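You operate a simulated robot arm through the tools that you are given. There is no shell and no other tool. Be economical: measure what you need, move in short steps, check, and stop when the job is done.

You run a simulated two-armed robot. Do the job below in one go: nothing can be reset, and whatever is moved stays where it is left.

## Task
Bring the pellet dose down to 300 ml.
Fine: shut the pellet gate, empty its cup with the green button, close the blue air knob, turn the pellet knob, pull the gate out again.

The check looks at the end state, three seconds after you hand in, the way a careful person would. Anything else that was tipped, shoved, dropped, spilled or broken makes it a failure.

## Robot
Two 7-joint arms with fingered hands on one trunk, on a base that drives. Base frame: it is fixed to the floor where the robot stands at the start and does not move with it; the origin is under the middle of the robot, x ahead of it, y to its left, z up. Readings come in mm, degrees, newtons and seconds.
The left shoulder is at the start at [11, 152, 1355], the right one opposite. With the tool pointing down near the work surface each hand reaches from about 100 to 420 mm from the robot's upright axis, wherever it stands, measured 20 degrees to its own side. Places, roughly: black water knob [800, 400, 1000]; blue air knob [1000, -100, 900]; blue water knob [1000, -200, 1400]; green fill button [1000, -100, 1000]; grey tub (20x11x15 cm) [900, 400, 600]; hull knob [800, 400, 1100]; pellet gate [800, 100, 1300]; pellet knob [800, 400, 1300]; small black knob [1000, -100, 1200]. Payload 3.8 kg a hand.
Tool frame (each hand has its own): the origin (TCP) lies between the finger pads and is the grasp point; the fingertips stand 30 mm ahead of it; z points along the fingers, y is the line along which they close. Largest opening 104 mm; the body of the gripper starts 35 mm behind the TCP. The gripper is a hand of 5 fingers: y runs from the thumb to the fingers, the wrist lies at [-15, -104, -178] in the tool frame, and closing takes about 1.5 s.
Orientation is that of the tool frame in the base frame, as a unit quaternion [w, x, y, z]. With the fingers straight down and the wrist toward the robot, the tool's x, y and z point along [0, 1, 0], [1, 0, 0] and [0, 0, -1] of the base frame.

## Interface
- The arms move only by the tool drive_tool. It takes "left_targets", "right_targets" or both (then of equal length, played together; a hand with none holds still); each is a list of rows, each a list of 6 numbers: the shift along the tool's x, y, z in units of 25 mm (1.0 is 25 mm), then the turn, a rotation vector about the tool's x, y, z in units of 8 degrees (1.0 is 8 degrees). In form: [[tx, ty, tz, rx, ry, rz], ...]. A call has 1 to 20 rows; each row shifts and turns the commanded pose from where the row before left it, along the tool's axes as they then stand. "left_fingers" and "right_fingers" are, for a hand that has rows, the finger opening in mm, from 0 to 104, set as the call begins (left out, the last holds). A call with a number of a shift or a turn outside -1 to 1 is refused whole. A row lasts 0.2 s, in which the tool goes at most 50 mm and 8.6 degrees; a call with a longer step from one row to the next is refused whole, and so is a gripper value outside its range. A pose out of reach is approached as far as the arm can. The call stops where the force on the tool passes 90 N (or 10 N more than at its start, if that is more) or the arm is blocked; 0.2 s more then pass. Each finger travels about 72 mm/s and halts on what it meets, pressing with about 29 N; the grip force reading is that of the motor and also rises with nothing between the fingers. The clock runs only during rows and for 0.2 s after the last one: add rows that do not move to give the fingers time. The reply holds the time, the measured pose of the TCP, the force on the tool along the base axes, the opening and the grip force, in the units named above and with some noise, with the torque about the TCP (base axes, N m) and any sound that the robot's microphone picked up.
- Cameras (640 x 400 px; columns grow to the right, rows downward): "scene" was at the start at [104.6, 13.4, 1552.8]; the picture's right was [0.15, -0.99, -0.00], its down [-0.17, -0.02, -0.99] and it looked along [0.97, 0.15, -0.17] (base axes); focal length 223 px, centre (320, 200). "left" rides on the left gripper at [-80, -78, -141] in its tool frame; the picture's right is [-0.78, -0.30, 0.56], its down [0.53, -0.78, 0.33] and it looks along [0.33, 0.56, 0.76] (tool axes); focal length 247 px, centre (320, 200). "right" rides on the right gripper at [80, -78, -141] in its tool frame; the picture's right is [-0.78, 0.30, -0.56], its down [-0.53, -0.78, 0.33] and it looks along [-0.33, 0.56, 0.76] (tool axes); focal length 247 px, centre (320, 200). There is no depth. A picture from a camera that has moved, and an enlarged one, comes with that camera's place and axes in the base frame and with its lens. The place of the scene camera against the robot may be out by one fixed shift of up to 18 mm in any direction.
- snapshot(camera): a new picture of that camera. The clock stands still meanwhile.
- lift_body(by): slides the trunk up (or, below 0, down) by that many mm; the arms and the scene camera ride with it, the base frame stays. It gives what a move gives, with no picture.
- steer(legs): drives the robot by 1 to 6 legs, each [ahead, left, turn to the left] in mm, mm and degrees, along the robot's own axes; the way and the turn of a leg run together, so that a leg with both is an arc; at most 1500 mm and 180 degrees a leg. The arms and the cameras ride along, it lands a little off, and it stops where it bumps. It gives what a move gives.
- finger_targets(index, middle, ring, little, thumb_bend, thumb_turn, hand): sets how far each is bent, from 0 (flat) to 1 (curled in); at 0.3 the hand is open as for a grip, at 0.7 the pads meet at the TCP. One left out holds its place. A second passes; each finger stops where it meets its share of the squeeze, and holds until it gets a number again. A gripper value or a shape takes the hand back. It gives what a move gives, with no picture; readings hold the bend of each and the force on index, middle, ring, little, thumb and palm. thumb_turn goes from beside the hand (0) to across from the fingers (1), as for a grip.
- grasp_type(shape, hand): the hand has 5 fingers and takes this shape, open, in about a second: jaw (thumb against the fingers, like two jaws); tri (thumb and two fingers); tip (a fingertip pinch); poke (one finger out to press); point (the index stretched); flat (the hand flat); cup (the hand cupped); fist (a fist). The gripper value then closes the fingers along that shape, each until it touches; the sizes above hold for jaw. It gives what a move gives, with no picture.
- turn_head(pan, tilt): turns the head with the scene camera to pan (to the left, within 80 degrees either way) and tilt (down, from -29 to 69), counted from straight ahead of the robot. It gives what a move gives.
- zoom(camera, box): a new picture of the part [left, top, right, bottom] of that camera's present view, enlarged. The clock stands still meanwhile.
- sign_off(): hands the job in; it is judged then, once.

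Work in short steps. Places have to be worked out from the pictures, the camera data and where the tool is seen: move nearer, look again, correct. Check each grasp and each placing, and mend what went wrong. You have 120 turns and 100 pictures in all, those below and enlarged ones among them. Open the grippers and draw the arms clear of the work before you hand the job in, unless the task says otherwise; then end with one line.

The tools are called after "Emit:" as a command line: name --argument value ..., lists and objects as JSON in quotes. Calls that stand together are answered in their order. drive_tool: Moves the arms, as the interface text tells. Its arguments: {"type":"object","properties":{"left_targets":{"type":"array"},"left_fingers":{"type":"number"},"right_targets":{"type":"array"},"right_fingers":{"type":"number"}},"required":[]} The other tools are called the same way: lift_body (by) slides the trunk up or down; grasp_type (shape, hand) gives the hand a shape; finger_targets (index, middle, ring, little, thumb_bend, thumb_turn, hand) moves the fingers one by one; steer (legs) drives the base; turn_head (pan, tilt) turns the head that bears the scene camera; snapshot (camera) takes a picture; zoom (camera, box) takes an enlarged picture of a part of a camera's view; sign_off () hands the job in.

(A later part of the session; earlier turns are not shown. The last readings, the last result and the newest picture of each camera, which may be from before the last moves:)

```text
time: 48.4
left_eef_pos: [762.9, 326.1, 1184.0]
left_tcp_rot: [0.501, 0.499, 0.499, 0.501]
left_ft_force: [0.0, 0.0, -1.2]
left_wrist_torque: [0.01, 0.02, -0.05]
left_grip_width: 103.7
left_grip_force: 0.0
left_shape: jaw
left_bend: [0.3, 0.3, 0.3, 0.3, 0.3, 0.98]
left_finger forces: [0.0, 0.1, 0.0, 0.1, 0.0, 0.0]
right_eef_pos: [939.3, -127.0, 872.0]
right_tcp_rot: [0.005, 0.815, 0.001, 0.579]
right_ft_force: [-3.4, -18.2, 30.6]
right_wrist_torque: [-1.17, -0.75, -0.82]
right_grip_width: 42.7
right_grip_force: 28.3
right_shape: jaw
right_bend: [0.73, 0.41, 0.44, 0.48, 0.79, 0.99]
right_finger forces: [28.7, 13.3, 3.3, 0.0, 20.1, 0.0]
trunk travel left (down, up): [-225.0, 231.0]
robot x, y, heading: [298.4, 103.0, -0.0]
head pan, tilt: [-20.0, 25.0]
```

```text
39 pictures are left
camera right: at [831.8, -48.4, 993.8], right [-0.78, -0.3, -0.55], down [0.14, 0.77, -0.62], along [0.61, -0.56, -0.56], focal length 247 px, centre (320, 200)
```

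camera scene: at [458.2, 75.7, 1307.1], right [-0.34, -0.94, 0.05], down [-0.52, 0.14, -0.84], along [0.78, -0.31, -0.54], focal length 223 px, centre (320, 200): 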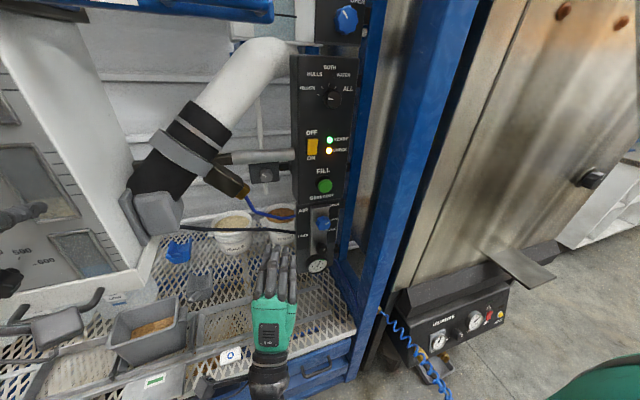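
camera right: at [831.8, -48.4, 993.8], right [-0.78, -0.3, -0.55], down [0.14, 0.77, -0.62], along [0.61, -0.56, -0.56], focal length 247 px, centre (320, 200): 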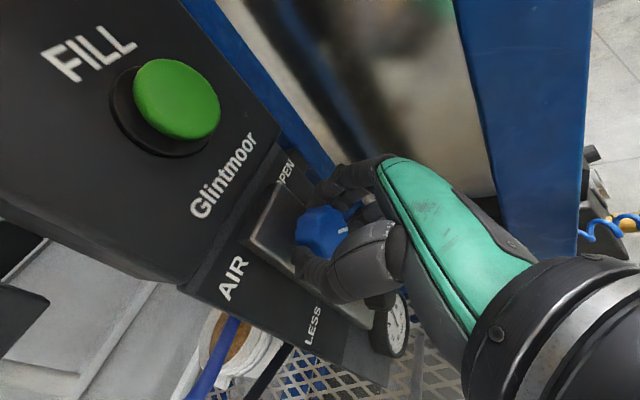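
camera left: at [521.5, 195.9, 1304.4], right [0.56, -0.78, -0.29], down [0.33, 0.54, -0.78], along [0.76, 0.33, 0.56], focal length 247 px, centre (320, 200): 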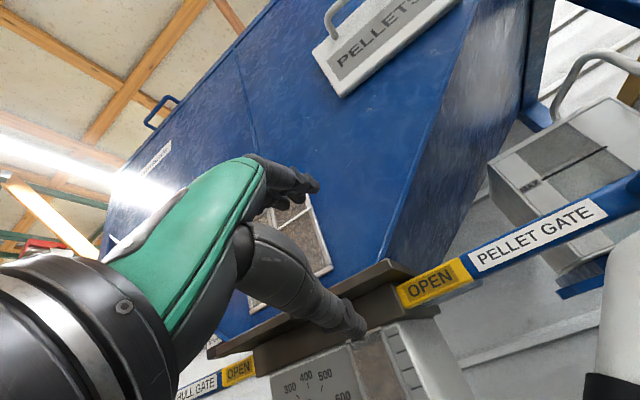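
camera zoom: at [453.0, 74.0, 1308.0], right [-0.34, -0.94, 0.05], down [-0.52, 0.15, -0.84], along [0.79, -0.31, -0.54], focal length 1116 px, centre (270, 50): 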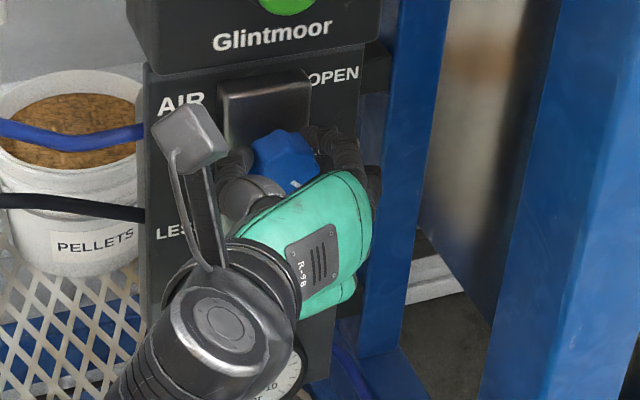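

The pointer mark now sits lower right and torque is building — looks like the CLOSED stop. Releasing and backing away to verify.

Emit:
drive_tool --right_targets '[[0, 0, 0, 0, 0, 0], [0, 0, 0, 0, 0, 0], [0, 0, 0, 0, 0, 0], [0, 0, 0, 0, 0, 0], [0, 0, 0, 0, 0, 0], [0, 0, 0, 0, 0, 0]]' --right_fingers 100

Emit:
drive_tool --right_targets '[[0.34, 0, -0.9, 0, 0, 0], [0.34, 0, -0.9, 0, 0, 0], [0.34, 0, -0.9, 0, 0, 0], [0.34, 0, -0.9, 0, 0, 0], [0.34, 0, -0.9, 0, 0, 0]]'

Emit:
snapshot --camera "right"

Emit:
zoom --camera "scene" --box '[280, 120, 380, 270]'

```text
time: 49.8
left_eef_pos: [767.7, 327.8, 1182.1]
left_tcp_rot: [0.5, 0.5, 0.5, 0.5]
left_ft_force: [-0.1, 0.4, 0.3]
left_wrist_torque: [0.0, -0.02, 0.01]
left_grip_width: 103.7
left_grip_force: 0.1
left_shape: jaw
left_bend: [0.3, 0.3, 0.3, 0.3, 0.3, 0.98]
left_finger forces: [0.0, 0.1, 0.1, 0.0, 0.1, 0.0]
right_eef_pos: [941.4, -123.5, 864.2]
right_tcp_rot: [0.0, 0.819, 0.002, 0.574]
right_ft_force: [0.7, 0.2, -0.1]
right_wrist_torque: [0.02, 0.02, -0.03]
right_grip_width: 99.8
right_grip_force: 0.1
right_shape: jaw
right_bend: [0.31, 0.31, 0.3, 0.31, 0.31, 0.98]
right_finger forces: [0.1, 0.1, 0.0, 0.1, 0.0, 0.0]
trunk travel left (down, up): [-225.0, 231.0]
robot x, y, heading: [297.5, 107.3, 0.1]
head pan, tilt: [-20.0, 25.0]
```

```text
time: 51.0
left_eef_pos: [766.9, 328.0, 1182.0]
left_tcp_rot: [0.501, 0.499, 0.5, 0.5]
left_ft_force: [0.1, 0.4, 0.7]
left_wrist_torque: [0.04, -0.01, -0.06]
left_grip_width: 103.8
left_grip_force: 0.1
left_shape: jaw
left_bend: [0.3, 0.3, 0.3, 0.3, 0.3, 0.98]
left_finger forces: [0.0, 0.0, 0.0, 0.1, 0.0, 0.0]
right_eef_pos: [848.5, -124.3, 945.6]
right_tcp_rot: [0.003, 0.819, 0.002, 0.573]
right_ft_force: [-0.4, 0.8, -0.1]
right_wrist_torque: [0.0, -0.03, 0.0]
right_grip_width: 99.5
right_grip_force: 0.1
right_shape: jaw
right_bend: [0.31, 0.31, 0.3, 0.31, 0.31, 0.98]
right_finger forces: [0.0, 0.0, 0.0, 0.0, 0.1, 0.0]
trunk travel left (down, up): [-225.0, 231.0]
robot x, y, heading: [297.3, 107.0, -0.0]
head pan, tilt: [-20.0, 25.0]
```

```text
38 pictures are left
camera right: at [742.5, -45.9, 1068.5], right [-0.79, -0.3, -0.54], down [0.13, 0.77, -0.62], along [0.6, -0.56, -0.57], focal length 247 px, centre (320, 200)
```

right: 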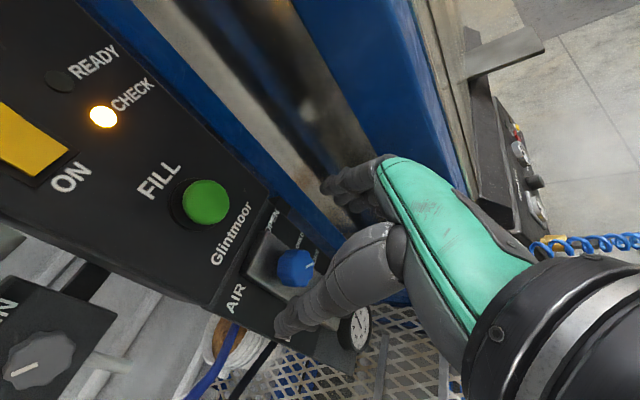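

```text
2.67 times, centred on (330, 195) of scene
camera zoom: at [457.5, 76.2, 1307.3], right [-0.34, -0.94, 0.05], down [-0.52, 0.14, -0.84], along [0.78, -0.31, -0.54], focal length 595 px, centre (293, 213)
```

zoom: 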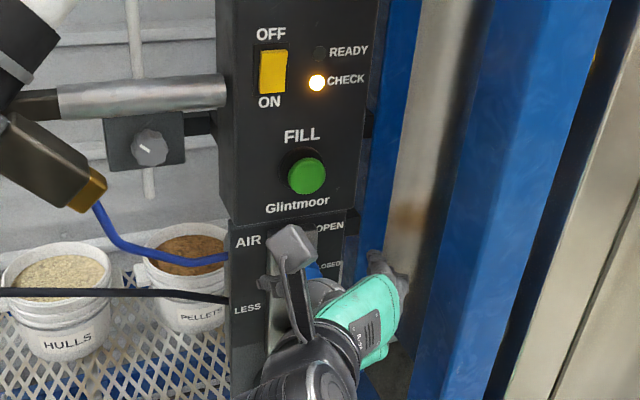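

READY went out: air is off. Checking the pointer angle closely.

Emit:
zoom --camera "right" --box '[210, 200, 390, 360]'

```text
2.50 times, centred on (300, 280) of right
camera zoom: at [742.5, -45.9, 1068.5], right [-0.79, -0.3, -0.54], down [0.13, 0.77, -0.62], along [0.6, -0.56, -0.57], focal length 617 px, centre (370, 0)
```

zoom: 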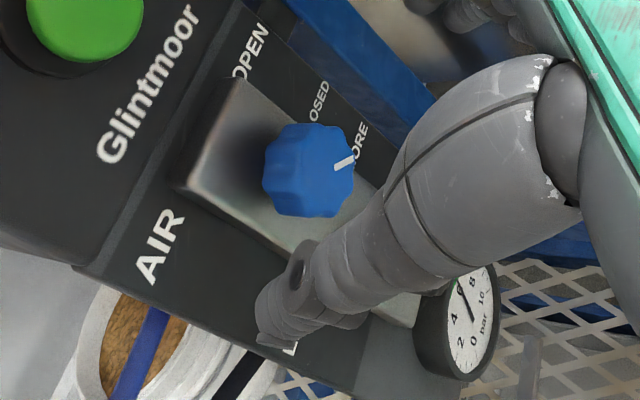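

Pointer is at CLOSED. Now withdrawing the right arm and unrolling it back to the plain forward pose.

Emit:
drive_tool --right_targets '[[-0.34, 0, -0.94, 0, 0, 0], [-0.34, 0, -0.94, 0, 0, 0], [-0.34, -0.4, -0.94, 0, 0, 0], [-0.34, -0.6, -0.94, 0, 0, 0], [-0.34, -0.6, -0.94, 0, 0, 0], [-0.34, -0.6, -0.94, 0, 0, 0], [-0.34, 0, -0.94, 0, 0, 0], [0, 0, 0, -0.32, 0, -0.88], [0, 0, 0, -0.32, 0, -0.88], [0, 0, 0, -0.32, 0, -0.88], [0, 0, 0, -0.32, 0, -0.88], [0, 0, 0, -0.32, 0, -0.88], [0, 0, 0, -0.32, 0, -0.88], [0, 0, 0, -0.32, 0, -0.88], [0, 0, 0, -0.32, 0, -0.88], [0, 0, 0, -0.32, 0, -0.88], [0, 0, 0, -0.32, 0, -0.88], [0, 0, 0, -0.32, 0, -0.88], [0, 0, 0, -0.32, 0, -0.88]]'

Emit:
turn_head --pan 25 --tilt 0

Emit:
snapshot --camera "scene"

Emit:
snapshot --camera "left"

```text
time: 51.7
left_eef_pos: [766.8, 326.9, 1183.1]
left_tcp_rot: [0.499, 0.499, 0.501, 0.501]
left_ft_force: [-0.5, 0.0, 0.9]
left_wrist_torque: [0.0, 0.01, 0.02]
left_grip_width: 103.7
left_grip_force: 0.1
left_shape: jaw
left_bend: [0.3, 0.3, 0.3, 0.3, 0.3, 0.98]
left_finger forces: [0.0, 0.0, 0.0, 0.0, 0.0, 0.0]
right_eef_pos: [830.5, -131.8, 1030.0]
right_tcp_rot: [0.04, 0.764, 0.036, 0.643]
right_ft_force: [-0.3, 0.1, -0.5]
right_wrist_torque: [0.0, 0.01, -0.02]
right_grip_width: 99.6
right_grip_force: 0.0
right_shape: jaw
right_bend: [0.31, 0.31, 0.3, 0.3, 0.31, 0.98]
right_finger forces: [0.0, 0.1, 0.0, 0.0, 0.0, 0.0]
trunk travel left (down, up): [-225.0, 231.0]
robot x, y, heading: [296.8, 109.8, 0.3]
head pan, tilt: [-20.0, 25.0]
stopped in row 3 (right hand): the arm was blocked; the commanded pose is now the measured one
```

```text
time: 52.8
left_eef_pos: [767.1, 328.6, 1182.5]
left_tcp_rot: [0.5, 0.499, 0.501, 0.5]
left_ft_force: [-0.1, 0.1, 0.0]
left_wrist_torque: [-0.01, 0.02, 0.0]
left_grip_width: 103.9
left_grip_force: 0.1
left_shape: jaw
left_bend: [0.3, 0.3, 0.3, 0.3, 0.3, 0.98]
left_finger forces: [0.0, 0.0, 0.0, 0.1, 0.0, 0.0]
right_eef_pos: [829.2, -132.0, 1035.9]
right_tcp_rot: [0.041, 0.759, 0.034, 0.648]
right_ft_force: [0.9, 0.4, 0.5]
right_wrist_torque: [-0.01, -0.02, 0.02]
right_grip_width: 99.7
right_grip_force: 0.1
right_shape: jaw
right_bend: [0.31, 0.31, 0.3, 0.3, 0.31, 0.98]
right_finger forces: [0.1, 0.0, 0.0, 0.0, 0.1, 0.1]
trunk travel left (down, up): [-225.0, 231.0]
robot x, y, heading: [297.1, 109.2, -0.1]
head pan, tilt: [25.0, 0.0]
```

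```text
35 pictures are left
camera scene: at [459.0, 145.1, 1347.6], right [0.42, -0.91, -0.06], down [-0.14, 0.0, -0.99], along [0.9, 0.42, -0.13], focal length 223 px, centre (320, 200)
```

scene: 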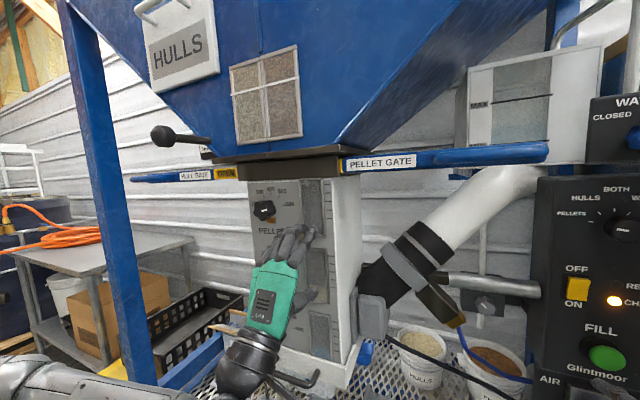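

```text
34 pictures are left
camera left: at [625.1, 246.6, 1103.0], right [0.56, -0.78, -0.3], down [0.33, 0.53, -0.78], along [0.76, 0.34, 0.56], focal length 247 px, centre (320, 200)
```

left: 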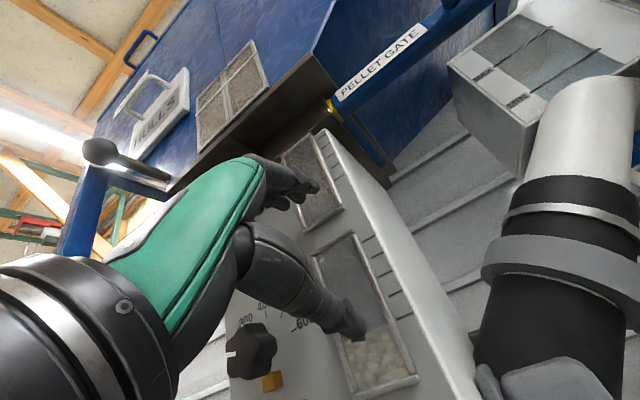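

The right arm hit a joint limit; I'll unroll it first in place, then withdraw.

Emit:
drive_tool --right_targets '[[0, 0, 0, -0.32, 0, -0.88], [0, 0, 0, -0.32, 0, -0.88], [0, 0, 0, -0.32, 0, -0.88], [0, 0, 0, -0.32, 0, -0.88], [0, 0, 0, -0.32, 0, -0.88], [0, 0, 0, -0.32, 0, -0.88], [0, 0, 0, -0.32, 0, -0.88], [0, 0, 0, -0.32, 0, -0.88], [0, 0, 0, -0.32, 0, -0.88], [0, 0, 0, -0.32, 0, -0.88], [0, 0, 0, -0.32, 0, -0.88]]'

```text
time: 53.9
left_eef_pos: [766.5, 328.9, 1180.5]
left_tcp_rot: [0.5, 0.5, 0.501, 0.5]
left_ft_force: [-0.2, -0.7, 0.0]
left_wrist_torque: [0.01, 0.01, 0.01]
left_grip_width: 103.8
left_grip_force: 0.1
left_shape: jaw
left_bend: [0.3, 0.3, 0.3, 0.3, 0.3, 0.98]
left_finger forces: [0.0, 0.1, 0.1, 0.1, 0.1, 0.0]
right_eef_pos: [833.5, -118.6, 1055.0]
right_tcp_rot: [0.218, 0.727, 0.103, 0.643]
right_ft_force: [0.8, -0.2, 0.3]
right_wrist_torque: [0.0, 0.02, 0.0]
right_grip_width: 99.7
right_grip_force: 0.0
right_shape: jaw
right_bend: [0.31, 0.31, 0.3, 0.3, 0.31, 0.98]
right_finger forces: [0.1, 0.1, 0.0, 0.1, 0.1, 0.0]
trunk travel left (down, up): [-225.0, 231.0]
robot x, y, heading: [296.1, 106.9, -0.0]
head pan, tilt: [25.0, 0.0]
stopped in row 5 (right hand): the arm was blocked; the commanded pose is now the measured one
```

Blocked again; looking at the right arm to see why.

Emit:
turn_head --pan -35 --tilt 35

Emit:
snapshot --camera "scene"

```text
time: 55.2
left_eef_pos: [767.1, 328.3, 1181.3]
left_tcp_rot: [0.5, 0.5, 0.5, 0.5]
left_ft_force: [-0.1, -0.5, 0.4]
left_wrist_torque: [0.01, 0.01, 0.01]
left_grip_width: 103.7
left_grip_force: 0.0
left_shape: jaw
left_bend: [0.3, 0.3, 0.3, 0.3, 0.3, 0.98]
left_finger forces: [0.0, 0.1, 0.0, 0.0, 0.1, 0.0]
right_eef_pos: [832.6, -118.5, 1055.9]
right_tcp_rot: [0.217, 0.726, 0.103, 0.644]
right_ft_force: [0.8, -0.5, 0.1]
right_wrist_torque: [0.01, -0.02, 0.01]
right_grip_width: 99.6
right_grip_force: 0.1
right_shape: jaw
right_bend: [0.31, 0.31, 0.3, 0.3, 0.31, 0.98]
right_finger forces: [0.0, 0.0, 0.0, 0.1, 0.0, 0.1]
trunk travel left (down, up): [-225.0, 231.0]
robot x, y, heading: [297.9, 107.0, 0.1]
head pan, tilt: [-35.0, 35.0]
```

```text
33 pictures are left
camera scene: at [441.7, 56.6, 1293.6], right [-0.57, -0.82, 0.08], down [-0.58, 0.33, -0.74], along [0.58, -0.47, -0.66], focal length 223 px, centre (320, 200)
```

scene: 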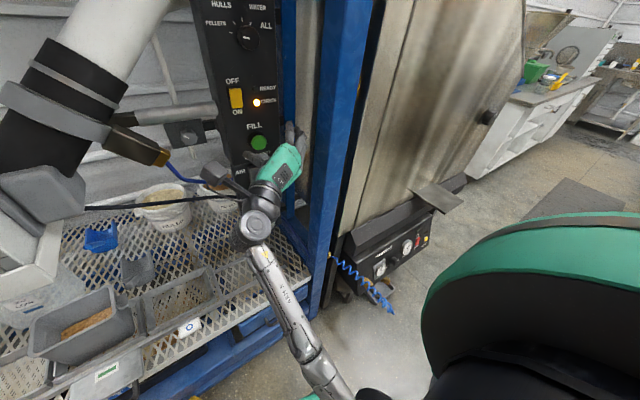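

No contact visible — a joint limit of the folded arm. I'll drive straight back 180 mm (arms ride along, path is clear), then unfold the arm in free space.

Emit:
steer --legs '[[-180, 0, 0]]'

Emit:
drive_tool --right_targets '[[0, 0, 0.9, 0, 0, -0.5], [0, 0, 0.9, 0, 0, -0.9], [0, 0, 0.5, 0, 0, -0.9], [0, 0, 0, 0, 0, -0.9], [0, 0, 0, 0, 0, -0.9], [0, 0, 0, 0, 0, -0.9], [0, 0, 0, 0, 0, -0.9], [0, 0, 0, 0, 0, -0.9], [0, 0, 0, 0, 0, -0.9], [0, 0, 0, 0, 0, -0.5]]'

```text
time: 56.7
left_eef_pos: [591.5, 328.0, 1182.8]
left_tcp_rot: [0.5, 0.5, 0.5, 0.5]
left_ft_force: [-0.1, -0.3, -0.2]
left_wrist_torque: [0.0, -0.04, 0.02]
left_grip_width: 103.7
left_grip_force: 0.0
left_shape: jaw
left_bend: [0.3, 0.3, 0.3, 0.3, 0.3, 0.98]
left_finger forces: [0.0, 0.1, 0.1, 0.0, 0.0, 0.0]
right_eef_pos: [660.5, -118.2, 1055.7]
right_tcp_rot: [0.217, 0.726, 0.103, 0.644]
right_ft_force: [0.2, 0.0, -0.4]
right_wrist_torque: [0.0, 0.0, 0.03]
right_grip_width: 99.6
right_grip_force: 0.2
right_shape: jaw
right_bend: [0.31, 0.31, 0.3, 0.3, 0.31, 0.98]
right_finger forces: [0.0, 0.0, 0.0, 0.0, 0.1, 0.0]
trunk travel left (down, up): [-225.0, 231.0]
robot x, y, heading: [125.5, 108.3, -0.1]
head pan, tilt: [-35.0, 35.0]
```

```text
time: 58.9
left_eef_pos: [592.7, 328.8, 1182.1]
left_tcp_rot: [0.499, 0.5, 0.5, 0.501]
left_ft_force: [0.0, -0.2, 0.0]
left_wrist_torque: [0.02, 0.0, -0.01]
left_grip_width: 103.7
left_grip_force: 0.0
left_shape: jaw
left_bend: [0.3, 0.3, 0.3, 0.3, 0.3, 0.98]
left_finger forces: [0.0, 0.1, 0.1, 0.0, 0.1, 0.0]
right_eef_pos: [716.0, -128.1, 1052.1]
right_tcp_rot: [0.531, 0.553, 0.482, 0.423]
right_ft_force: [-0.2, -1.3, 0.3]
right_wrist_torque: [-0.04, -0.03, -0.01]
right_grip_width: 99.7
right_grip_force: 0.0
right_shape: jaw
right_bend: [0.31, 0.31, 0.3, 0.3, 0.31, 0.98]
right_finger forces: [0.1, 0.0, 0.0, 0.0, 0.0, 0.0]
trunk travel left (down, up): [-225.0, 231.0]
robot x, y, heading: [124.0, 108.6, 0.1]
head pan, tilt: [-35.0, 35.0]
```

The arm unrolled fine. Squaring it up, retracting it, and raising the trunk for the pellet knob.

Emit:
drive_tool --right_targets '[[0, 0, -1, -0.27, 0.65, 0.15], [0, 0, -1, -0.27, 0.65, 0.15], [0, 0, -1, 0, 0, 0], [0, 0, -1, 0, 0, 0], [0, 0, -1, 0, 0, 0]]' --right_fingers 104

Emit:
lift_body --by 180

Emit:
steer --legs '[[90, 0, 0]]'

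Emit:
turn_head --pan 20 --tilt 15

Emit:
snapshot --camera "scene"

Emit:
snapshot --camera "left"

```text
time: 60.1
left_eef_pos: [591.3, 328.5, 1182.8]
left_tcp_rot: [0.499, 0.499, 0.501, 0.501]
left_ft_force: [-0.1, 0.2, -0.1]
left_wrist_torque: [0.02, 0.02, 0.02]
left_grip_width: 103.5
left_grip_force: 0.1
left_shape: jaw
left_bend: [0.3, 0.3, 0.3, 0.3, 0.3, 0.98]
left_finger forces: [0.0, 0.1, 0.0, 0.0, 0.1, 0.0]
right_eef_pos: [589.6, -117.6, 1054.5]
right_tcp_rot: [0.497, 0.502, 0.499, 0.501]
right_ft_force: [0.0, -0.1, 0.1]
right_wrist_torque: [-0.01, 0.03, -0.04]
right_grip_width: 103.5
right_grip_force: 0.2
right_shape: jaw
right_bend: [0.3, 0.3, 0.3, 0.3, 0.3, 0.98]
right_finger forces: [0.0, 0.1, 0.1, 0.0, 0.1, 0.1]
trunk travel left (down, up): [-225.0, 231.0]
robot x, y, heading: [122.9, 106.3, -0.0]
head pan, tilt: [-35.0, 35.0]
```

```text
time: 62.1
left_eef_pos: [591.0, 329.0, 1363.0]
left_tcp_rot: [0.5, 0.5, 0.5, 0.5]
left_ft_force: [-0.3, 0.5, -0.5]
left_wrist_torque: [0.0, -0.01, 0.0]
left_grip_width: 103.8
left_grip_force: 0.1
left_shape: jaw
left_bend: [0.3, 0.3, 0.3, 0.3, 0.3, 0.98]
left_finger forces: [0.0, 0.0, 0.1, 0.0, 0.1, 0.0]
right_eef_pos: [590.5, -120.6, 1234.2]
right_tcp_rot: [0.498, 0.503, 0.499, 0.5]
right_ft_force: [-0.7, 0.0, 0.1]
right_wrist_torque: [0.01, 0.0, 0.02]
right_grip_width: 103.6
right_grip_force: 0.1
right_shape: jaw
right_bend: [0.3, 0.3, 0.3, 0.3, 0.3, 0.98]
right_finger forces: [0.1, 0.1, 0.0, 0.0, 0.1, 0.0]
trunk travel left (down, up): [-405.0, 51.0]
robot x, y, heading: [125.4, 110.6, 0.1]
head pan, tilt: [-35.0, 35.0]
```

```text
time: 63.2
left_eef_pos: [675.2, 329.1, 1363.5]
left_tcp_rot: [0.501, 0.498, 0.499, 0.502]
left_ft_force: [-0.8, -0.4, 0.4]
left_wrist_torque: [0.01, 0.01, 0.01]
left_grip_width: 103.4
left_grip_force: 0.2
left_shape: jaw
left_bend: [0.3, 0.3, 0.3, 0.3, 0.3, 0.98]
left_finger forces: [0.0, 0.1, 0.0, 0.0, 0.0, 0.1]
right_eef_pos: [674.9, -121.2, 1236.0]
right_tcp_rot: [0.499, 0.502, 0.498, 0.501]
right_ft_force: [-0.1, -0.3, 0.2]
right_wrist_torque: [-0.02, 0.01, 0.01]
right_grip_width: 103.8
right_grip_force: 0.2
right_shape: jaw
right_bend: [0.3, 0.3, 0.3, 0.3, 0.3, 0.98]
right_finger forces: [0.0, 0.0, 0.1, 0.1, 0.0, 0.0]
trunk travel left (down, up): [-405.0, 51.0]
robot x, y, heading: [209.9, 110.3, 0.2]
head pan, tilt: [-35.0, 35.0]
```

```text
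time: 64.4
left_eef_pos: [679.5, 328.6, 1361.1]
left_tcp_rot: [0.499, 0.5, 0.501, 0.501]
left_ft_force: [0.1, -0.8, 0.3]
left_wrist_torque: [0.0, -0.02, -0.01]
left_grip_width: 103.5
left_grip_force: 0.0
left_shape: jaw
left_bend: [0.3, 0.3, 0.3, 0.3, 0.3, 0.98]
left_finger forces: [0.1, 0.0, 0.1, 0.0, 0.0, 0.1]
right_eef_pos: [678.7, -122.3, 1234.4]
right_tcp_rot: [0.498, 0.503, 0.499, 0.5]
right_ft_force: [-0.2, 0.1, 0.4]
right_wrist_torque: [-0.03, -0.03, -0.01]
right_grip_width: 103.5
right_grip_force: 0.0
right_shape: jaw
right_bend: [0.3, 0.3, 0.3, 0.3, 0.3, 0.98]
right_finger forces: [0.0, 0.0, 0.0, 0.0, 0.0, 0.0]
trunk travel left (down, up): [-405.0, 51.0]
robot x, y, heading: [207.6, 107.6, -0.0]
head pan, tilt: [20.0, 15.0]
```

```text
32 pictures are left
camera scene: at [313.0, 138.8, 1523.5], right [0.34, -0.94, 0.0], down [-0.25, -0.09, -0.96], along [0.91, 0.33, -0.27], focal length 223 px, centre (320, 200)
```

scene: 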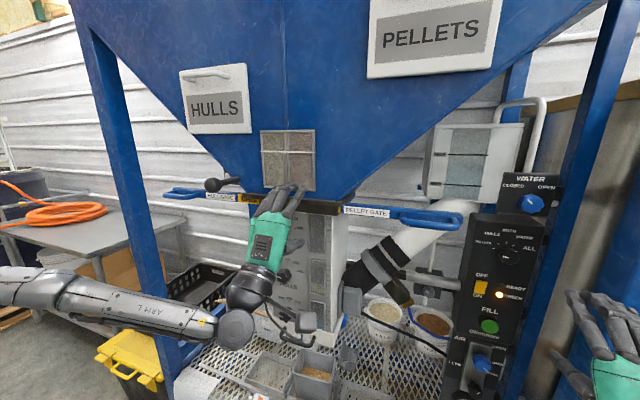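

```text
31 pictures are left
camera left: at [538.1, 246.6, 1283.5], right [0.56, -0.78, -0.29], down [0.33, 0.53, -0.78], along [0.76, 0.34, 0.56], focal length 247 px, centre (320, 200)
```

left: 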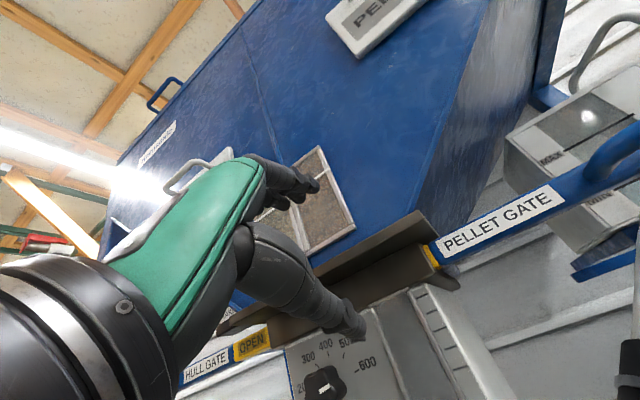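

The left hand is near the pellet knob's line; knob z≈1279, y≈420. Lining the hand up in front of it, about 100 mm away.

Emit:
drive_tool --left_targets '[[0.7, -0.8, 0, 0, 0, 0], [0.8, -0.8, 0, 0, 0, 0], [0.8, -0.8, 0, 0, 0, 0], [0.8, -0.8, 0, 0, 0, 0], [0, 0, 0, 0, 0, 0]]' --left_fingers 75

Emit:
snapshot --camera "left"

Emit:
zoom --camera "scene" --box '[180, 160, 360, 290]'

```text
time: 65.6
left_eef_pos: [680.8, 406.8, 1282.5]
left_tcp_rot: [0.501, 0.499, 0.5, 0.5]
left_ft_force: [0.1, -0.2, -0.3]
left_wrist_torque: [0.03, -0.01, -0.01]
left_grip_width: 75.5
left_grip_force: 0.2
left_shape: jaw
left_bend: [0.27, 0.36, 0.33, 0.34, 0.56, 0.99]
left_finger forces: [0.1, 0.1, 0.0, 0.1, 0.0, 0.0]
right_eef_pos: [678.1, -121.0, 1234.7]
right_tcp_rot: [0.497, 0.503, 0.499, 0.501]
right_ft_force: [0.0, -0.4, -0.5]
right_wrist_torque: [0.0, -0.02, 0.03]
right_grip_width: 103.6
right_grip_force: 0.1
right_shape: jaw
right_bend: [0.3, 0.3, 0.3, 0.3, 0.3, 0.98]
right_finger forces: [0.1, 0.0, 0.1, 0.1, 0.0, 0.0]
trunk travel left (down, up): [-405.0, 51.0]
robot x, y, heading: [209.0, 106.0, -0.0]
head pan, tilt: [20.0, 15.0]
```

```text
30 pictures are left
camera left: at [539.5, 324.1, 1203.3], right [0.56, -0.78, -0.3], down [0.33, 0.53, -0.78], along [0.76, 0.34, 0.56], focal length 247 px, centre (320, 200)
```

left: 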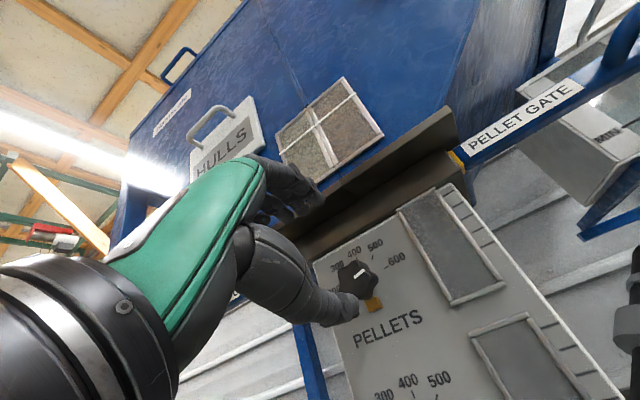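

```text
3.08 times, centred on (270, 225) of scene
camera zoom: at [313.7, 138.8, 1523.5], right [0.34, -0.94, 0.0], down [-0.25, -0.09, -0.96], along [0.91, 0.33, -0.27], focal length 687 px, centre (474, 123)
```

zoom: 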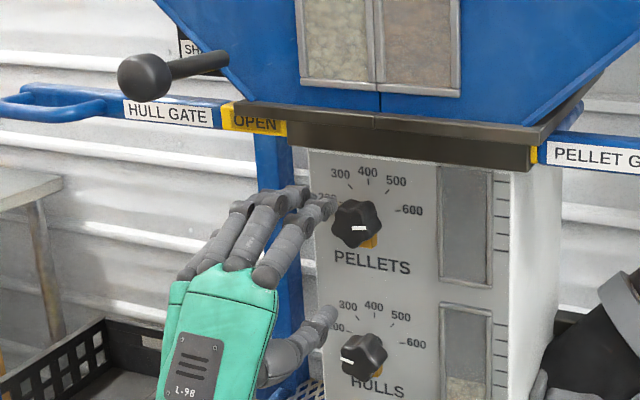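

Knob front is at about [793, 426, 1278], pointing at 600; the brown lip above leaves little finger room, so I'll use thumb + index/middle half closed, rolled +60° so strokes go from right side to top.

Emit:
drive_tool --left_targets '[[0.76, -0.2, 0, 0, 0, 0], [0, 0, 0, 0, 0, 0.94], [0, 0, 0, 0, 0, 0.94], [0, 0, 0, 0, 0, 0.94], [0, 0, 0, 0, 0, 0.94], [0, 0, 0, 0, 0, 0.94], [0, 0, 0, 0, 0, 0.94], [0, 0, 0, 0, 0, 0.94], [0, 0, 0, 0, 0, 0.94]]'

Emit:
finger_targets --hand "left" --index 0.43 --middle 0.43 --ring 0.9 --little 0.9 --thumb_bend 0.43 --thumb_turn 1

Emit:
snapshot --camera "left"

Emit:
zoom --camera "scene" --box '[180, 160, 360, 290]'

```text
time: 67.6
left_eef_pos: [679.7, 423.4, 1278.0]
left_tcp_rot: [0.181, 0.683, 0.182, 0.684]
left_ft_force: [0.9, -0.8, -0.7]
left_wrist_torque: [0.0, -0.02, -0.05]
left_grip_width: 75.2
left_grip_force: 0.1
left_shape: jaw
left_bend: [0.27, 0.36, 0.33, 0.34, 0.56, 0.99]
left_finger forces: [0.0, 0.0, 0.0, 0.1, 0.0, 0.1]
right_eef_pos: [678.4, -122.0, 1233.9]
right_tcp_rot: [0.498, 0.504, 0.498, 0.5]
right_ft_force: [-0.1, 1.1, 0.2]
right_wrist_torque: [0.0, 0.0, -0.03]
right_grip_width: 104.0
right_grip_force: 0.0
right_shape: jaw
right_bend: [0.3, 0.3, 0.3, 0.3, 0.3, 0.98]
right_finger forces: [0.1, 0.1, 0.0, 0.1, 0.1, 0.0]
trunk travel left (down, up): [-405.0, 51.0]
robot x, y, heading: [210.4, 106.6, 0.1]
head pan, tilt: [20.0, 15.0]
```

```text
time: 68.6
left_eef_pos: [680.0, 423.2, 1278.0]
left_tcp_rot: [0.182, 0.683, 0.183, 0.683]
left_ft_force: [0.3, -0.1, -0.5]
left_wrist_torque: [-0.01, 0.04, -0.03]
left_grip_width: 69.9
left_grip_force: 0.0
left_shape: fingers
left_bend: [0.43, 0.43, 0.9, 0.9, 0.43, 0.99]
left_finger forces: [0.0, 0.0, 0.0, 0.1, 0.0, 0.0]
right_eef_pos: [678.6, -121.6, 1234.4]
right_tcp_rot: [0.497, 0.503, 0.499, 0.501]
right_ft_force: [-0.1, 0.4, 0.1]
right_wrist_torque: [-0.04, 0.02, -0.03]
right_grip_width: 103.7
right_grip_force: 0.1
right_shape: jaw
right_bend: [0.3, 0.3, 0.3, 0.3, 0.3, 0.98]
right_finger forces: [0.0, 0.1, 0.1, 0.0, 0.1, 0.1]
trunk travel left (down, up): [-405.0, 51.0]
robot x, y, heading: [210.3, 107.7, 0.3]
head pan, tilt: [20.0, 15.0]
```

```text
28 pictures are left
camera left: at [537.9, 449.6, 1167.9], right [0.56, -0.13, -0.82], down [0.33, 0.94, 0.08], along [0.76, -0.31, 0.57], focal length 247 px, centre (320, 200)
```

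left: 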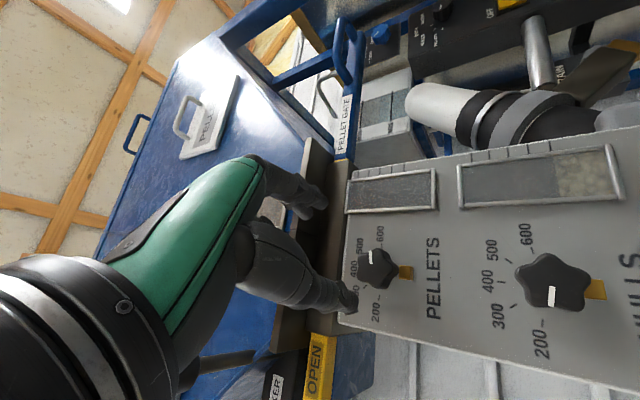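

```text
3.08 times, centred on (270, 225) of scene
camera zoom: at [313.8, 138.9, 1523.5], right [0.34, -0.94, 0.0], down [-0.25, -0.09, -0.96], along [0.9, 0.33, -0.27], focal length 687 px, centre (474, 123)
```

zoom: 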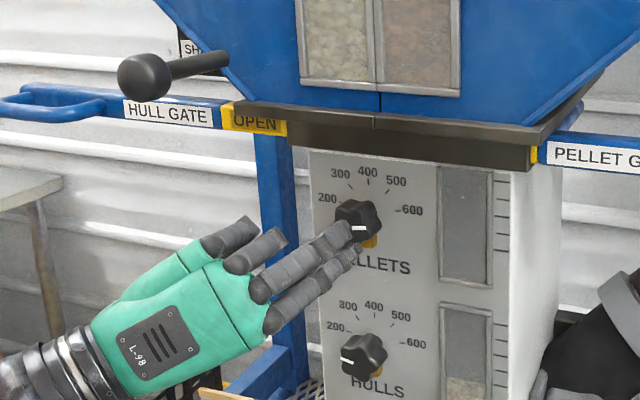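

Hand rolled well. Moving in with the index/middle pads centred on the knob, stopping short first to look.

Emit:
drive_tool --left_targets '[[0.38, -0.1, 0.8, 0, 0, 0], [0.38, -0.1, 0.8, 0, 0, 0], [0, 0, 0.8, 0, 0, 0], [0, 0, 0.6, 0, 0, 0]]'

Emit:
snapshot --camera "left"

Emit:
zoom --camera "scene" --box '[220, 180, 340, 270]'

```text
time: 69.6
left_eef_pos: [758.0, 438.1, 1290.9]
left_tcp_rot: [0.181, 0.683, 0.184, 0.683]
left_ft_force: [0.3, 0.1, 0.2]
left_wrist_torque: [0.0, -0.01, -0.01]
left_grip_width: 69.8
left_grip_force: 0.1
left_shape: fingers
left_bend: [0.43, 0.43, 0.9, 0.9, 0.43, 0.99]
left_finger forces: [0.0, 0.0, 0.0, 0.0, 0.0, 0.1]
right_eef_pos: [680.3, -122.5, 1232.4]
right_tcp_rot: [0.498, 0.503, 0.499, 0.5]
right_ft_force: [-0.5, 0.5, 0.4]
right_wrist_torque: [0.02, 0.02, -0.02]
right_grip_width: 104.0
right_grip_force: 0.0
right_shape: jaw
right_bend: [0.3, 0.3, 0.3, 0.3, 0.3, 0.98]
right_finger forces: [0.1, 0.1, 0.1, 0.0, 0.1, 0.0]
trunk travel left (down, up): [-405.0, 51.0]
robot x, y, heading: [210.1, 101.4, 0.2]
head pan, tilt: [20.0, 15.0]
```

```text
26 pictures are left
camera left: at [615.8, 464.1, 1181.5], right [0.56, -0.13, -0.82], down [0.33, 0.94, 0.08], along [0.76, -0.31, 0.57], focal length 247 px, centre (320, 200)
```

left: 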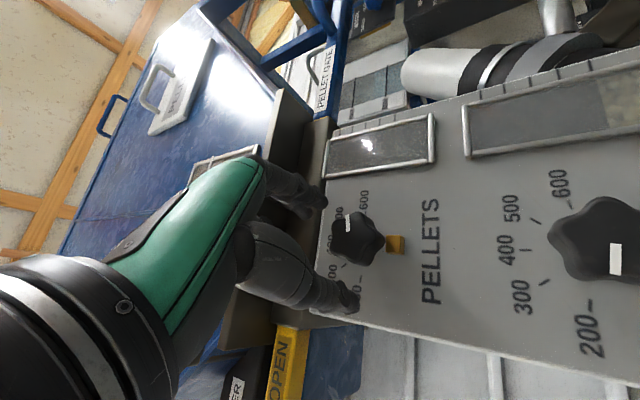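

```text
4.44 times, centred on (280, 225) of scene
camera zoom: at [314.9, 138.3, 1523.4], right [0.34, -0.94, 0.0], down [-0.25, -0.09, -0.96], along [0.9, 0.33, -0.27], focal length 992 px, centre (498, 89)
```

zoom: 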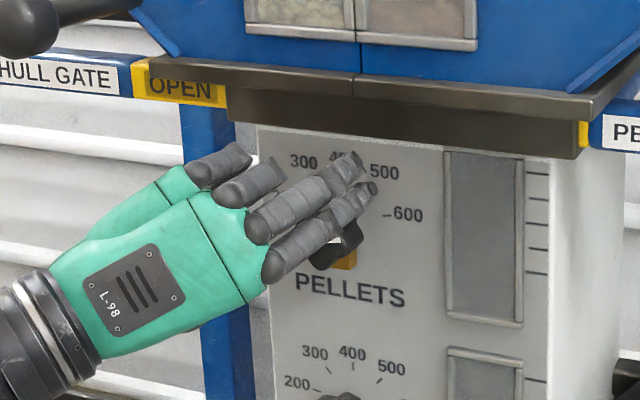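

Knob sits at tool offset (-19, +4): as planned. Going in the last 27 mm and closing.

Emit:
drive_tool --left_targets '[[0, 0.12, 0.5, 0, 0, 0], [0, 0, 0.55, 0, 0, 0]]'

Emit:
finger_targets --hand "left" --index 0.72 --middle 0.72 --thumb_bend 0.72

Emit:
snapshot --camera "left"

```text
time: 70.2
left_eef_pos: [784.5, 435.1, 1292.7]
left_tcp_rot: [0.182, 0.683, 0.183, 0.683]
left_ft_force: [-1.9, 0.7, -0.5]
left_wrist_torque: [0.0, -0.02, -0.05]
left_grip_width: 70.0
left_grip_force: 0.2
left_shape: fingers
left_bend: [0.43, 0.43, 0.9, 0.9, 0.43, 0.99]
left_finger forces: [0.0, 0.6, 0.0, 0.0, 0.1, 0.0]
right_eef_pos: [679.5, -123.2, 1234.2]
right_tcp_rot: [0.498, 0.503, 0.499, 0.5]
right_ft_force: [-0.7, 0.9, -0.2]
right_wrist_torque: [-0.02, 0.0, -0.03]
right_grip_width: 103.8
right_grip_force: 0.0
right_shape: jaw
right_bend: [0.3, 0.3, 0.3, 0.3, 0.3, 0.98]
right_finger forces: [0.1, 0.0, 0.1, 0.0, 0.1, 0.0]
trunk travel left (down, up): [-405.0, 51.0]
robot x, y, heading: [208.5, 106.6, -0.0]
head pan, tilt: [20.0, 15.0]
```

```text
time: 71.2
left_eef_pos: [783.4, 437.5, 1293.3]
left_tcp_rot: [0.182, 0.683, 0.182, 0.684]
left_ft_force: [4.2, 3.5, 9.0]
left_wrist_torque: [-0.07, -0.2, 0.06]
left_grip_width: 13.9
left_grip_force: 8.9
left_shape: fingers
left_bend: [0.61, 0.72, 0.9, 0.9, 0.67, 1.0]
left_finger forces: [10.0, 0.0, 0.0, 0.1, 6.9, 0.1]
right_eef_pos: [679.6, -122.1, 1234.4]
right_tcp_rot: [0.498, 0.503, 0.499, 0.5]
right_ft_force: [0.3, 0.2, -0.5]
right_wrist_torque: [0.0, 0.0, -0.02]
right_grip_width: 103.4
right_grip_force: 0.0
right_shape: jaw
right_bend: [0.3, 0.3, 0.3, 0.3, 0.3, 0.98]
right_finger forces: [0.0, 0.0, 0.1, 0.0, 0.0, 0.0]
trunk travel left (down, up): [-405.0, 51.0]
robot x, y, heading: [210.0, 103.4, -0.1]
head pan, tilt: [20.0, 15.0]
```

```text
24 pictures are left
camera left: at [641.9, 462.2, 1184.1], right [0.56, -0.13, -0.82], down [0.33, 0.94, 0.08], along [0.76, -0.31, 0.57], focal length 247 px, centre (320, 200)
```

left: 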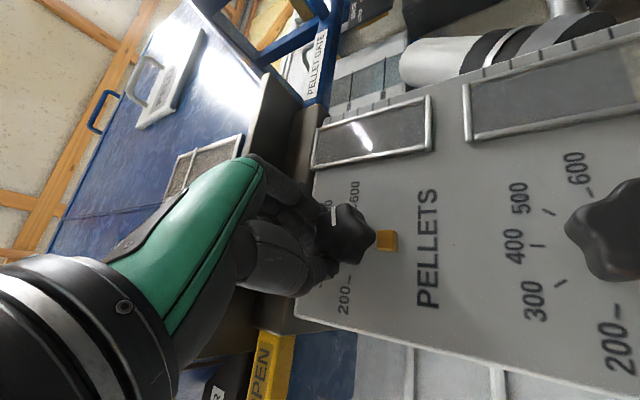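

The middle finger passed above the knob; I'm ~12 mm too high along the finger row. Opening slightly, shifting, and regripping.

Emit:
finger_targets --hand "left" --index 0.41 --middle 0.41 --thumb_bend 0.41

Emit:
drive_tool --left_targets '[[-0.3, 0, 0, 0, 0, 0], [-0.3, 0, 0.1, 0, 0, 0]]'

Emit:
finger_targets --hand "left" --index 0.75 --middle 0.75 --thumb_bend 0.75

Emit:
zoom --camera "left" --box '[230, 120, 460, 320]'

```text
time: 72.2
left_eef_pos: [783.5, 435.9, 1291.8]
left_tcp_rot: [0.181, 0.684, 0.183, 0.683]
left_ft_force: [0.0, 0.0, 0.3]
left_wrist_torque: [-0.04, 0.0, 0.02]
left_grip_width: 74.8
left_grip_force: 0.1
left_shape: fingers
left_bend: [0.41, 0.41, 0.9, 0.9, 0.41, 0.99]
left_finger forces: [0.0, 0.0, 0.0, 0.0, 0.0, 0.1]
right_eef_pos: [679.3, -121.7, 1234.8]
right_tcp_rot: [0.497, 0.503, 0.499, 0.5]
right_ft_force: [-0.7, 0.0, 0.1]
right_wrist_torque: [0.01, -0.02, 0.03]
right_grip_width: 103.6
right_grip_force: 0.1
right_shape: jaw
right_bend: [0.3, 0.3, 0.3, 0.3, 0.3, 0.98]
right_finger forces: [0.1, 0.0, 0.1, 0.0, 0.0, 0.0]
trunk travel left (down, up): [-405.0, 51.0]
robot x, y, heading: [211.4, 109.0, 0.2]
head pan, tilt: [20.0, 15.0]
```

```text
time: 72.8
left_eef_pos: [783.9, 427.2, 1279.6]
left_tcp_rot: [0.182, 0.683, 0.183, 0.684]
left_ft_force: [-0.5, -0.1, 0.0]
left_wrist_torque: [-0.02, -0.04, 0.0]
left_grip_width: 74.5
left_grip_force: 0.0
left_shape: fingers
left_bend: [0.41, 0.41, 0.9, 0.9, 0.41, 0.99]
left_finger forces: [0.1, 0.4, 0.0, 0.0, 0.0, 0.0]
right_eef_pos: [676.4, -120.7, 1235.9]
right_tcp_rot: [0.498, 0.503, 0.499, 0.5]
right_ft_force: [0.1, 0.6, 0.5]
right_wrist_torque: [0.0, 0.01, 0.02]
right_grip_width: 103.6
right_grip_force: 0.1
right_shape: jaw
right_bend: [0.3, 0.3, 0.3, 0.3, 0.3, 0.98]
right_finger forces: [0.0, 0.0, 0.0, 0.0, 0.0, 0.1]
trunk travel left (down, up): [-405.0, 51.0]
robot x, y, heading: [214.7, 105.0, 0.2]
head pan, tilt: [20.0, 15.0]
```

```text
time: 73.8
left_eef_pos: [784.9, 429.9, 1279.7]
left_tcp_rot: [0.181, 0.683, 0.183, 0.684]
left_ft_force: [0.2, 4.9, 1.8]
left_wrist_torque: [-0.05, 0.07, 0.18]
left_grip_width: 32.3
left_grip_force: 22.0
left_shape: fingers
left_bend: [0.58, 0.66, 0.9, 0.9, 0.59, 1.0]
left_finger forces: [12.1, 9.6, 0.0, 0.0, 22.2, 0.0]
right_eef_pos: [679.4, -120.6, 1233.4]
right_tcp_rot: [0.498, 0.503, 0.499, 0.5]
right_ft_force: [1.0, 0.1, 0.6]
right_wrist_torque: [-0.02, 0.0, 0.0]
right_grip_width: 103.6
right_grip_force: 0.0
right_shape: jaw
right_bend: [0.3, 0.3, 0.3, 0.3, 0.3, 0.98]
right_finger forces: [0.0, 0.1, 0.0, 0.0, 0.0, 0.0]
trunk travel left (down, up): [-405.0, 51.0]
robot x, y, heading: [212.0, 108.3, -0.1]
head pan, tilt: [20.0, 15.0]
```

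```text
2.00 times, centred on (345, 220) of left
camera zoom: at [643.2, 455.3, 1169.9], right [0.56, -0.13, -0.82], down [0.33, 0.94, 0.08], along [0.76, -0.31, 0.57], focal length 494 px, centre (270, 160)
```

zoom: 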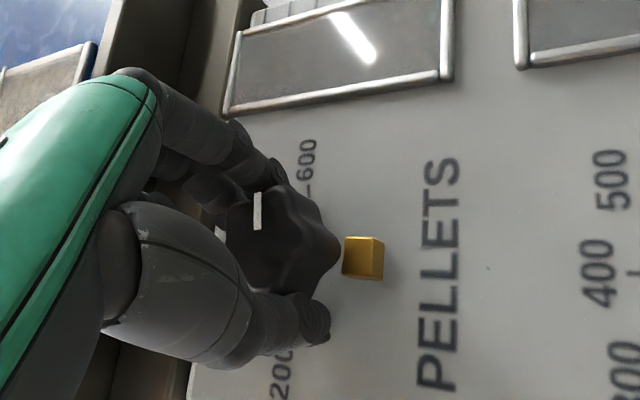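

Good three-point grip (12/10/22 N). Turning counter-clockwise, first ~29°.

Emit:
drive_tool --left_targets '[[0, -0.035, 0, 0, 0, -0.9], [0, -0.035, 0, 0, 0, -0.9], [0, -0.035, 0, 0, 0, -0.9], [0, -0.035, 0, 0, 0, -0.9]]'

Emit:
zoom --camera "left" --box '[230, 120, 460, 320]'

```text
time: 74.8
left_eef_pos: [786.2, 431.4, 1278.8]
left_tcp_rot: [0.346, 0.615, 0.348, 0.617]
left_ft_force: [4.4, 5.9, 3.2]
left_wrist_torque: [0.05, 0.02, 0.04]
left_grip_width: 32.4
left_grip_force: 22.1
left_shape: fingers
left_bend: [0.57, 0.65, 0.9, 0.9, 0.59, 1.0]
left_finger forces: [14.0, 10.3, 0.0, 0.1, 20.2, 0.0]
right_eef_pos: [679.3, -120.6, 1233.8]
right_tcp_rot: [0.498, 0.504, 0.499, 0.5]
right_ft_force: [0.0, 0.4, -0.3]
right_wrist_torque: [0.03, -0.01, 0.0]
right_grip_width: 103.6
right_grip_force: 0.1
right_shape: jaw
right_bend: [0.3, 0.3, 0.3, 0.3, 0.3, 0.98]
right_finger forces: [0.0, 0.0, 0.0, 0.1, 0.1, 0.0]
trunk travel left (down, up): [-405.0, 51.0]
robot x, y, heading: [213.3, 107.7, -0.1]
head pan, tilt: [20.0, 15.0]
```

```text
2.00 times, centred on (345, 220) of left
camera zoom: at [643.5, 401.8, 1168.4], right [0.56, -0.51, -0.65], down [0.33, 0.86, -0.39], along [0.76, 0.0, 0.65], focal length 494 px, centre (270, 160)
```

zoom: 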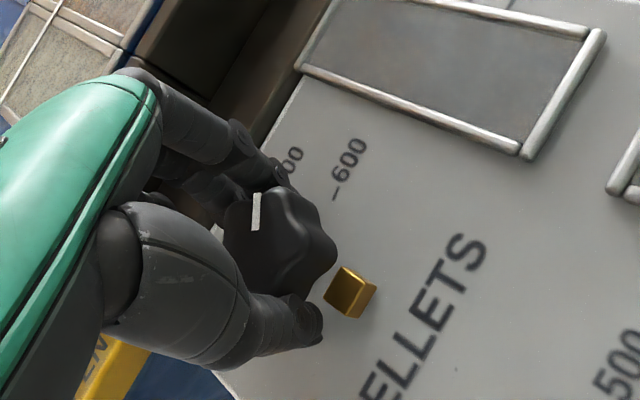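

The knob turns with the hand. Continuing another ~43°.

Emit:
drive_tool --left_targets '[[0, -0.035, 0, 0, 0, -0.9], [0, -0.035, 0, 0, 0, -0.9], [0, -0.035, 0, 0, 0, -0.9], [0, -0.035, 0, 0, 0, -0.9], [0, -0.035, 0, 0, 0, -0.9], [0, -0.035, 0, 0, 0, -0.9]]'

Emit:
zoom --camera "left" --box '[230, 120, 460, 320]'

```text
time: 76.2
left_eef_pos: [783.5, 433.4, 1271.7]
left_tcp_rot: [0.55, 0.444, 0.551, 0.445]
left_ft_force: [8.4, 8.8, 9.4]
left_wrist_torque: [-0.01, -0.22, 0.03]
left_grip_width: 32.1
left_grip_force: 22.9
left_shape: fingers
left_bend: [0.54, 0.63, 0.9, 0.9, 0.61, 1.0]
left_finger forces: [18.4, 11.3, 0.0, 0.1, 15.7, 0.0]
right_eef_pos: [679.8, -119.7, 1234.5]
right_tcp_rot: [0.497, 0.503, 0.499, 0.5]
right_ft_force: [0.0, -0.3, 0.7]
right_wrist_torque: [0.01, 0.02, 0.01]
right_grip_width: 104.1
right_grip_force: 0.0
right_shape: jaw
right_bend: [0.3, 0.3, 0.3, 0.3, 0.3, 0.98]
right_finger forces: [0.0, 0.1, 0.0, 0.0, 0.0, 0.0]
trunk travel left (down, up): [-405.0, 51.0]
robot x, y, heading: [211.3, 103.4, -0.2]
head pan, tilt: [20.0, 15.0]
```

```text
2.00 times, centred on (345, 220) of left
camera zoom: at [643.3, 337.9, 1211.6], right [0.56, -0.82, -0.13], down [0.33, 0.36, -0.87], along [0.76, 0.45, 0.47], focal length 494 px, centre (270, 160)
```

zoom: 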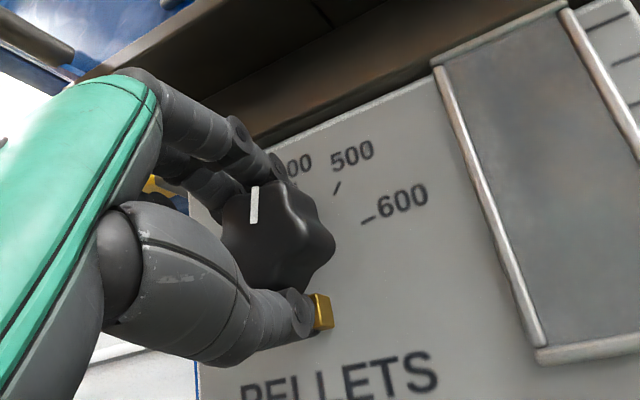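

About 72° turned, pointer near 400; the thumb is nearing a yellow tab, so I release here, back off, roll back 56° and regrip.

Emit:
finger_targets --hand "left" --index 0.45 --middle 0.45 --thumb_bend 0.43

Emit:
drive_tool --left_targets '[[0, 0, -0.8, 0, 0, 0], [0, 0, -0.8, 0, 0, 0], [0, 0.035, 0, 0, 0, 0.9], [0, 0.035, 0, 0, 0, 0.9], [0, 0.035, 0, 0, 0, 0.9], [0, 0.035, 0, 0, 0, 0.9], [0, 0.035, 0, 0, 0, 0.9], [0, 0.035, 0, 0, 0, 0.9], [0, 0.035, 0, 0, 0, 0.9], [0, 0.035, 0, 0, 0, 0.9], [0, 0, 0, 0, 0, 0]]'

Emit:
snapshot --camera "left"

```text
time: 77.2
left_eef_pos: [782.6, 432.1, 1272.9]
left_tcp_rot: [0.549, 0.445, 0.549, 0.446]
left_ft_force: [-2.1, -1.0, 0.1]
left_wrist_torque: [0.0, -0.08, 0.03]
left_grip_width: 67.2
left_grip_force: 1.3
left_shape: fingers
left_bend: [0.45, 0.45, 0.9, 0.9, 0.43, 0.99]
left_finger forces: [0.0, 2.4, 0.0, 0.0, 0.1, 0.1]
right_eef_pos: [678.7, -122.7, 1234.9]
right_tcp_rot: [0.498, 0.503, 0.499, 0.5]
right_ft_force: [-0.6, -0.4, 0.7]
right_wrist_torque: [-0.01, 0.03, -0.01]
right_grip_width: 103.8
right_grip_force: 0.1
right_shape: jaw
right_bend: [0.3, 0.3, 0.3, 0.3, 0.3, 0.98]
right_finger forces: [0.1, 0.1, 0.0, 0.0, 0.1, 0.1]
trunk travel left (down, up): [-405.0, 51.0]
robot x, y, heading: [210.8, 109.1, 0.1]
head pan, tilt: [20.0, 15.0]
```

```text
time: 79.6
left_eef_pos: [744.5, 430.9, 1276.2]
left_tcp_rot: [0.265, 0.655, 0.266, 0.655]
left_ft_force: [1.2, -0.3, -0.1]
left_wrist_torque: [0.0, 0.01, -0.02]
left_grip_width: 67.0
left_grip_force: 0.1
left_shape: fingers
left_bend: [0.45, 0.45, 0.9, 0.9, 0.43, 0.99]
left_finger forces: [0.0, 0.0, 0.1, 0.0, 0.1, 0.0]
right_eef_pos: [678.0, -122.2, 1234.4]
right_tcp_rot: [0.498, 0.504, 0.498, 0.5]
right_ft_force: [-0.5, -0.2, 0.3]
right_wrist_torque: [0.02, 0.02, 0.03]
right_grip_width: 103.7
right_grip_force: 0.1
right_shape: jaw
right_bend: [0.3, 0.3, 0.3, 0.3, 0.3, 0.98]
right_finger forces: [0.0, 0.0, 0.1, 0.0, 0.1, 0.0]
trunk travel left (down, up): [-405.0, 51.0]
robot x, y, heading: [210.9, 112.4, -0.1]
head pan, tilt: [20.0, 15.0]
```

```text
20 pictures are left
camera left: at [602.1, 429.3, 1165.4], right [0.56, -0.33, -0.76], down [0.33, 0.93, -0.16], along [0.76, -0.16, 0.63], focal length 247 px, centre (320, 200)
```

left: 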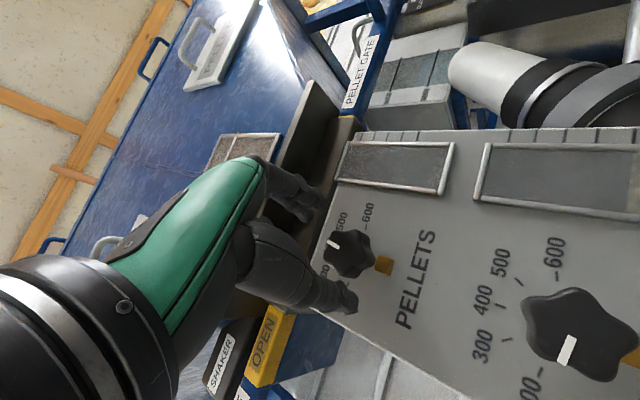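

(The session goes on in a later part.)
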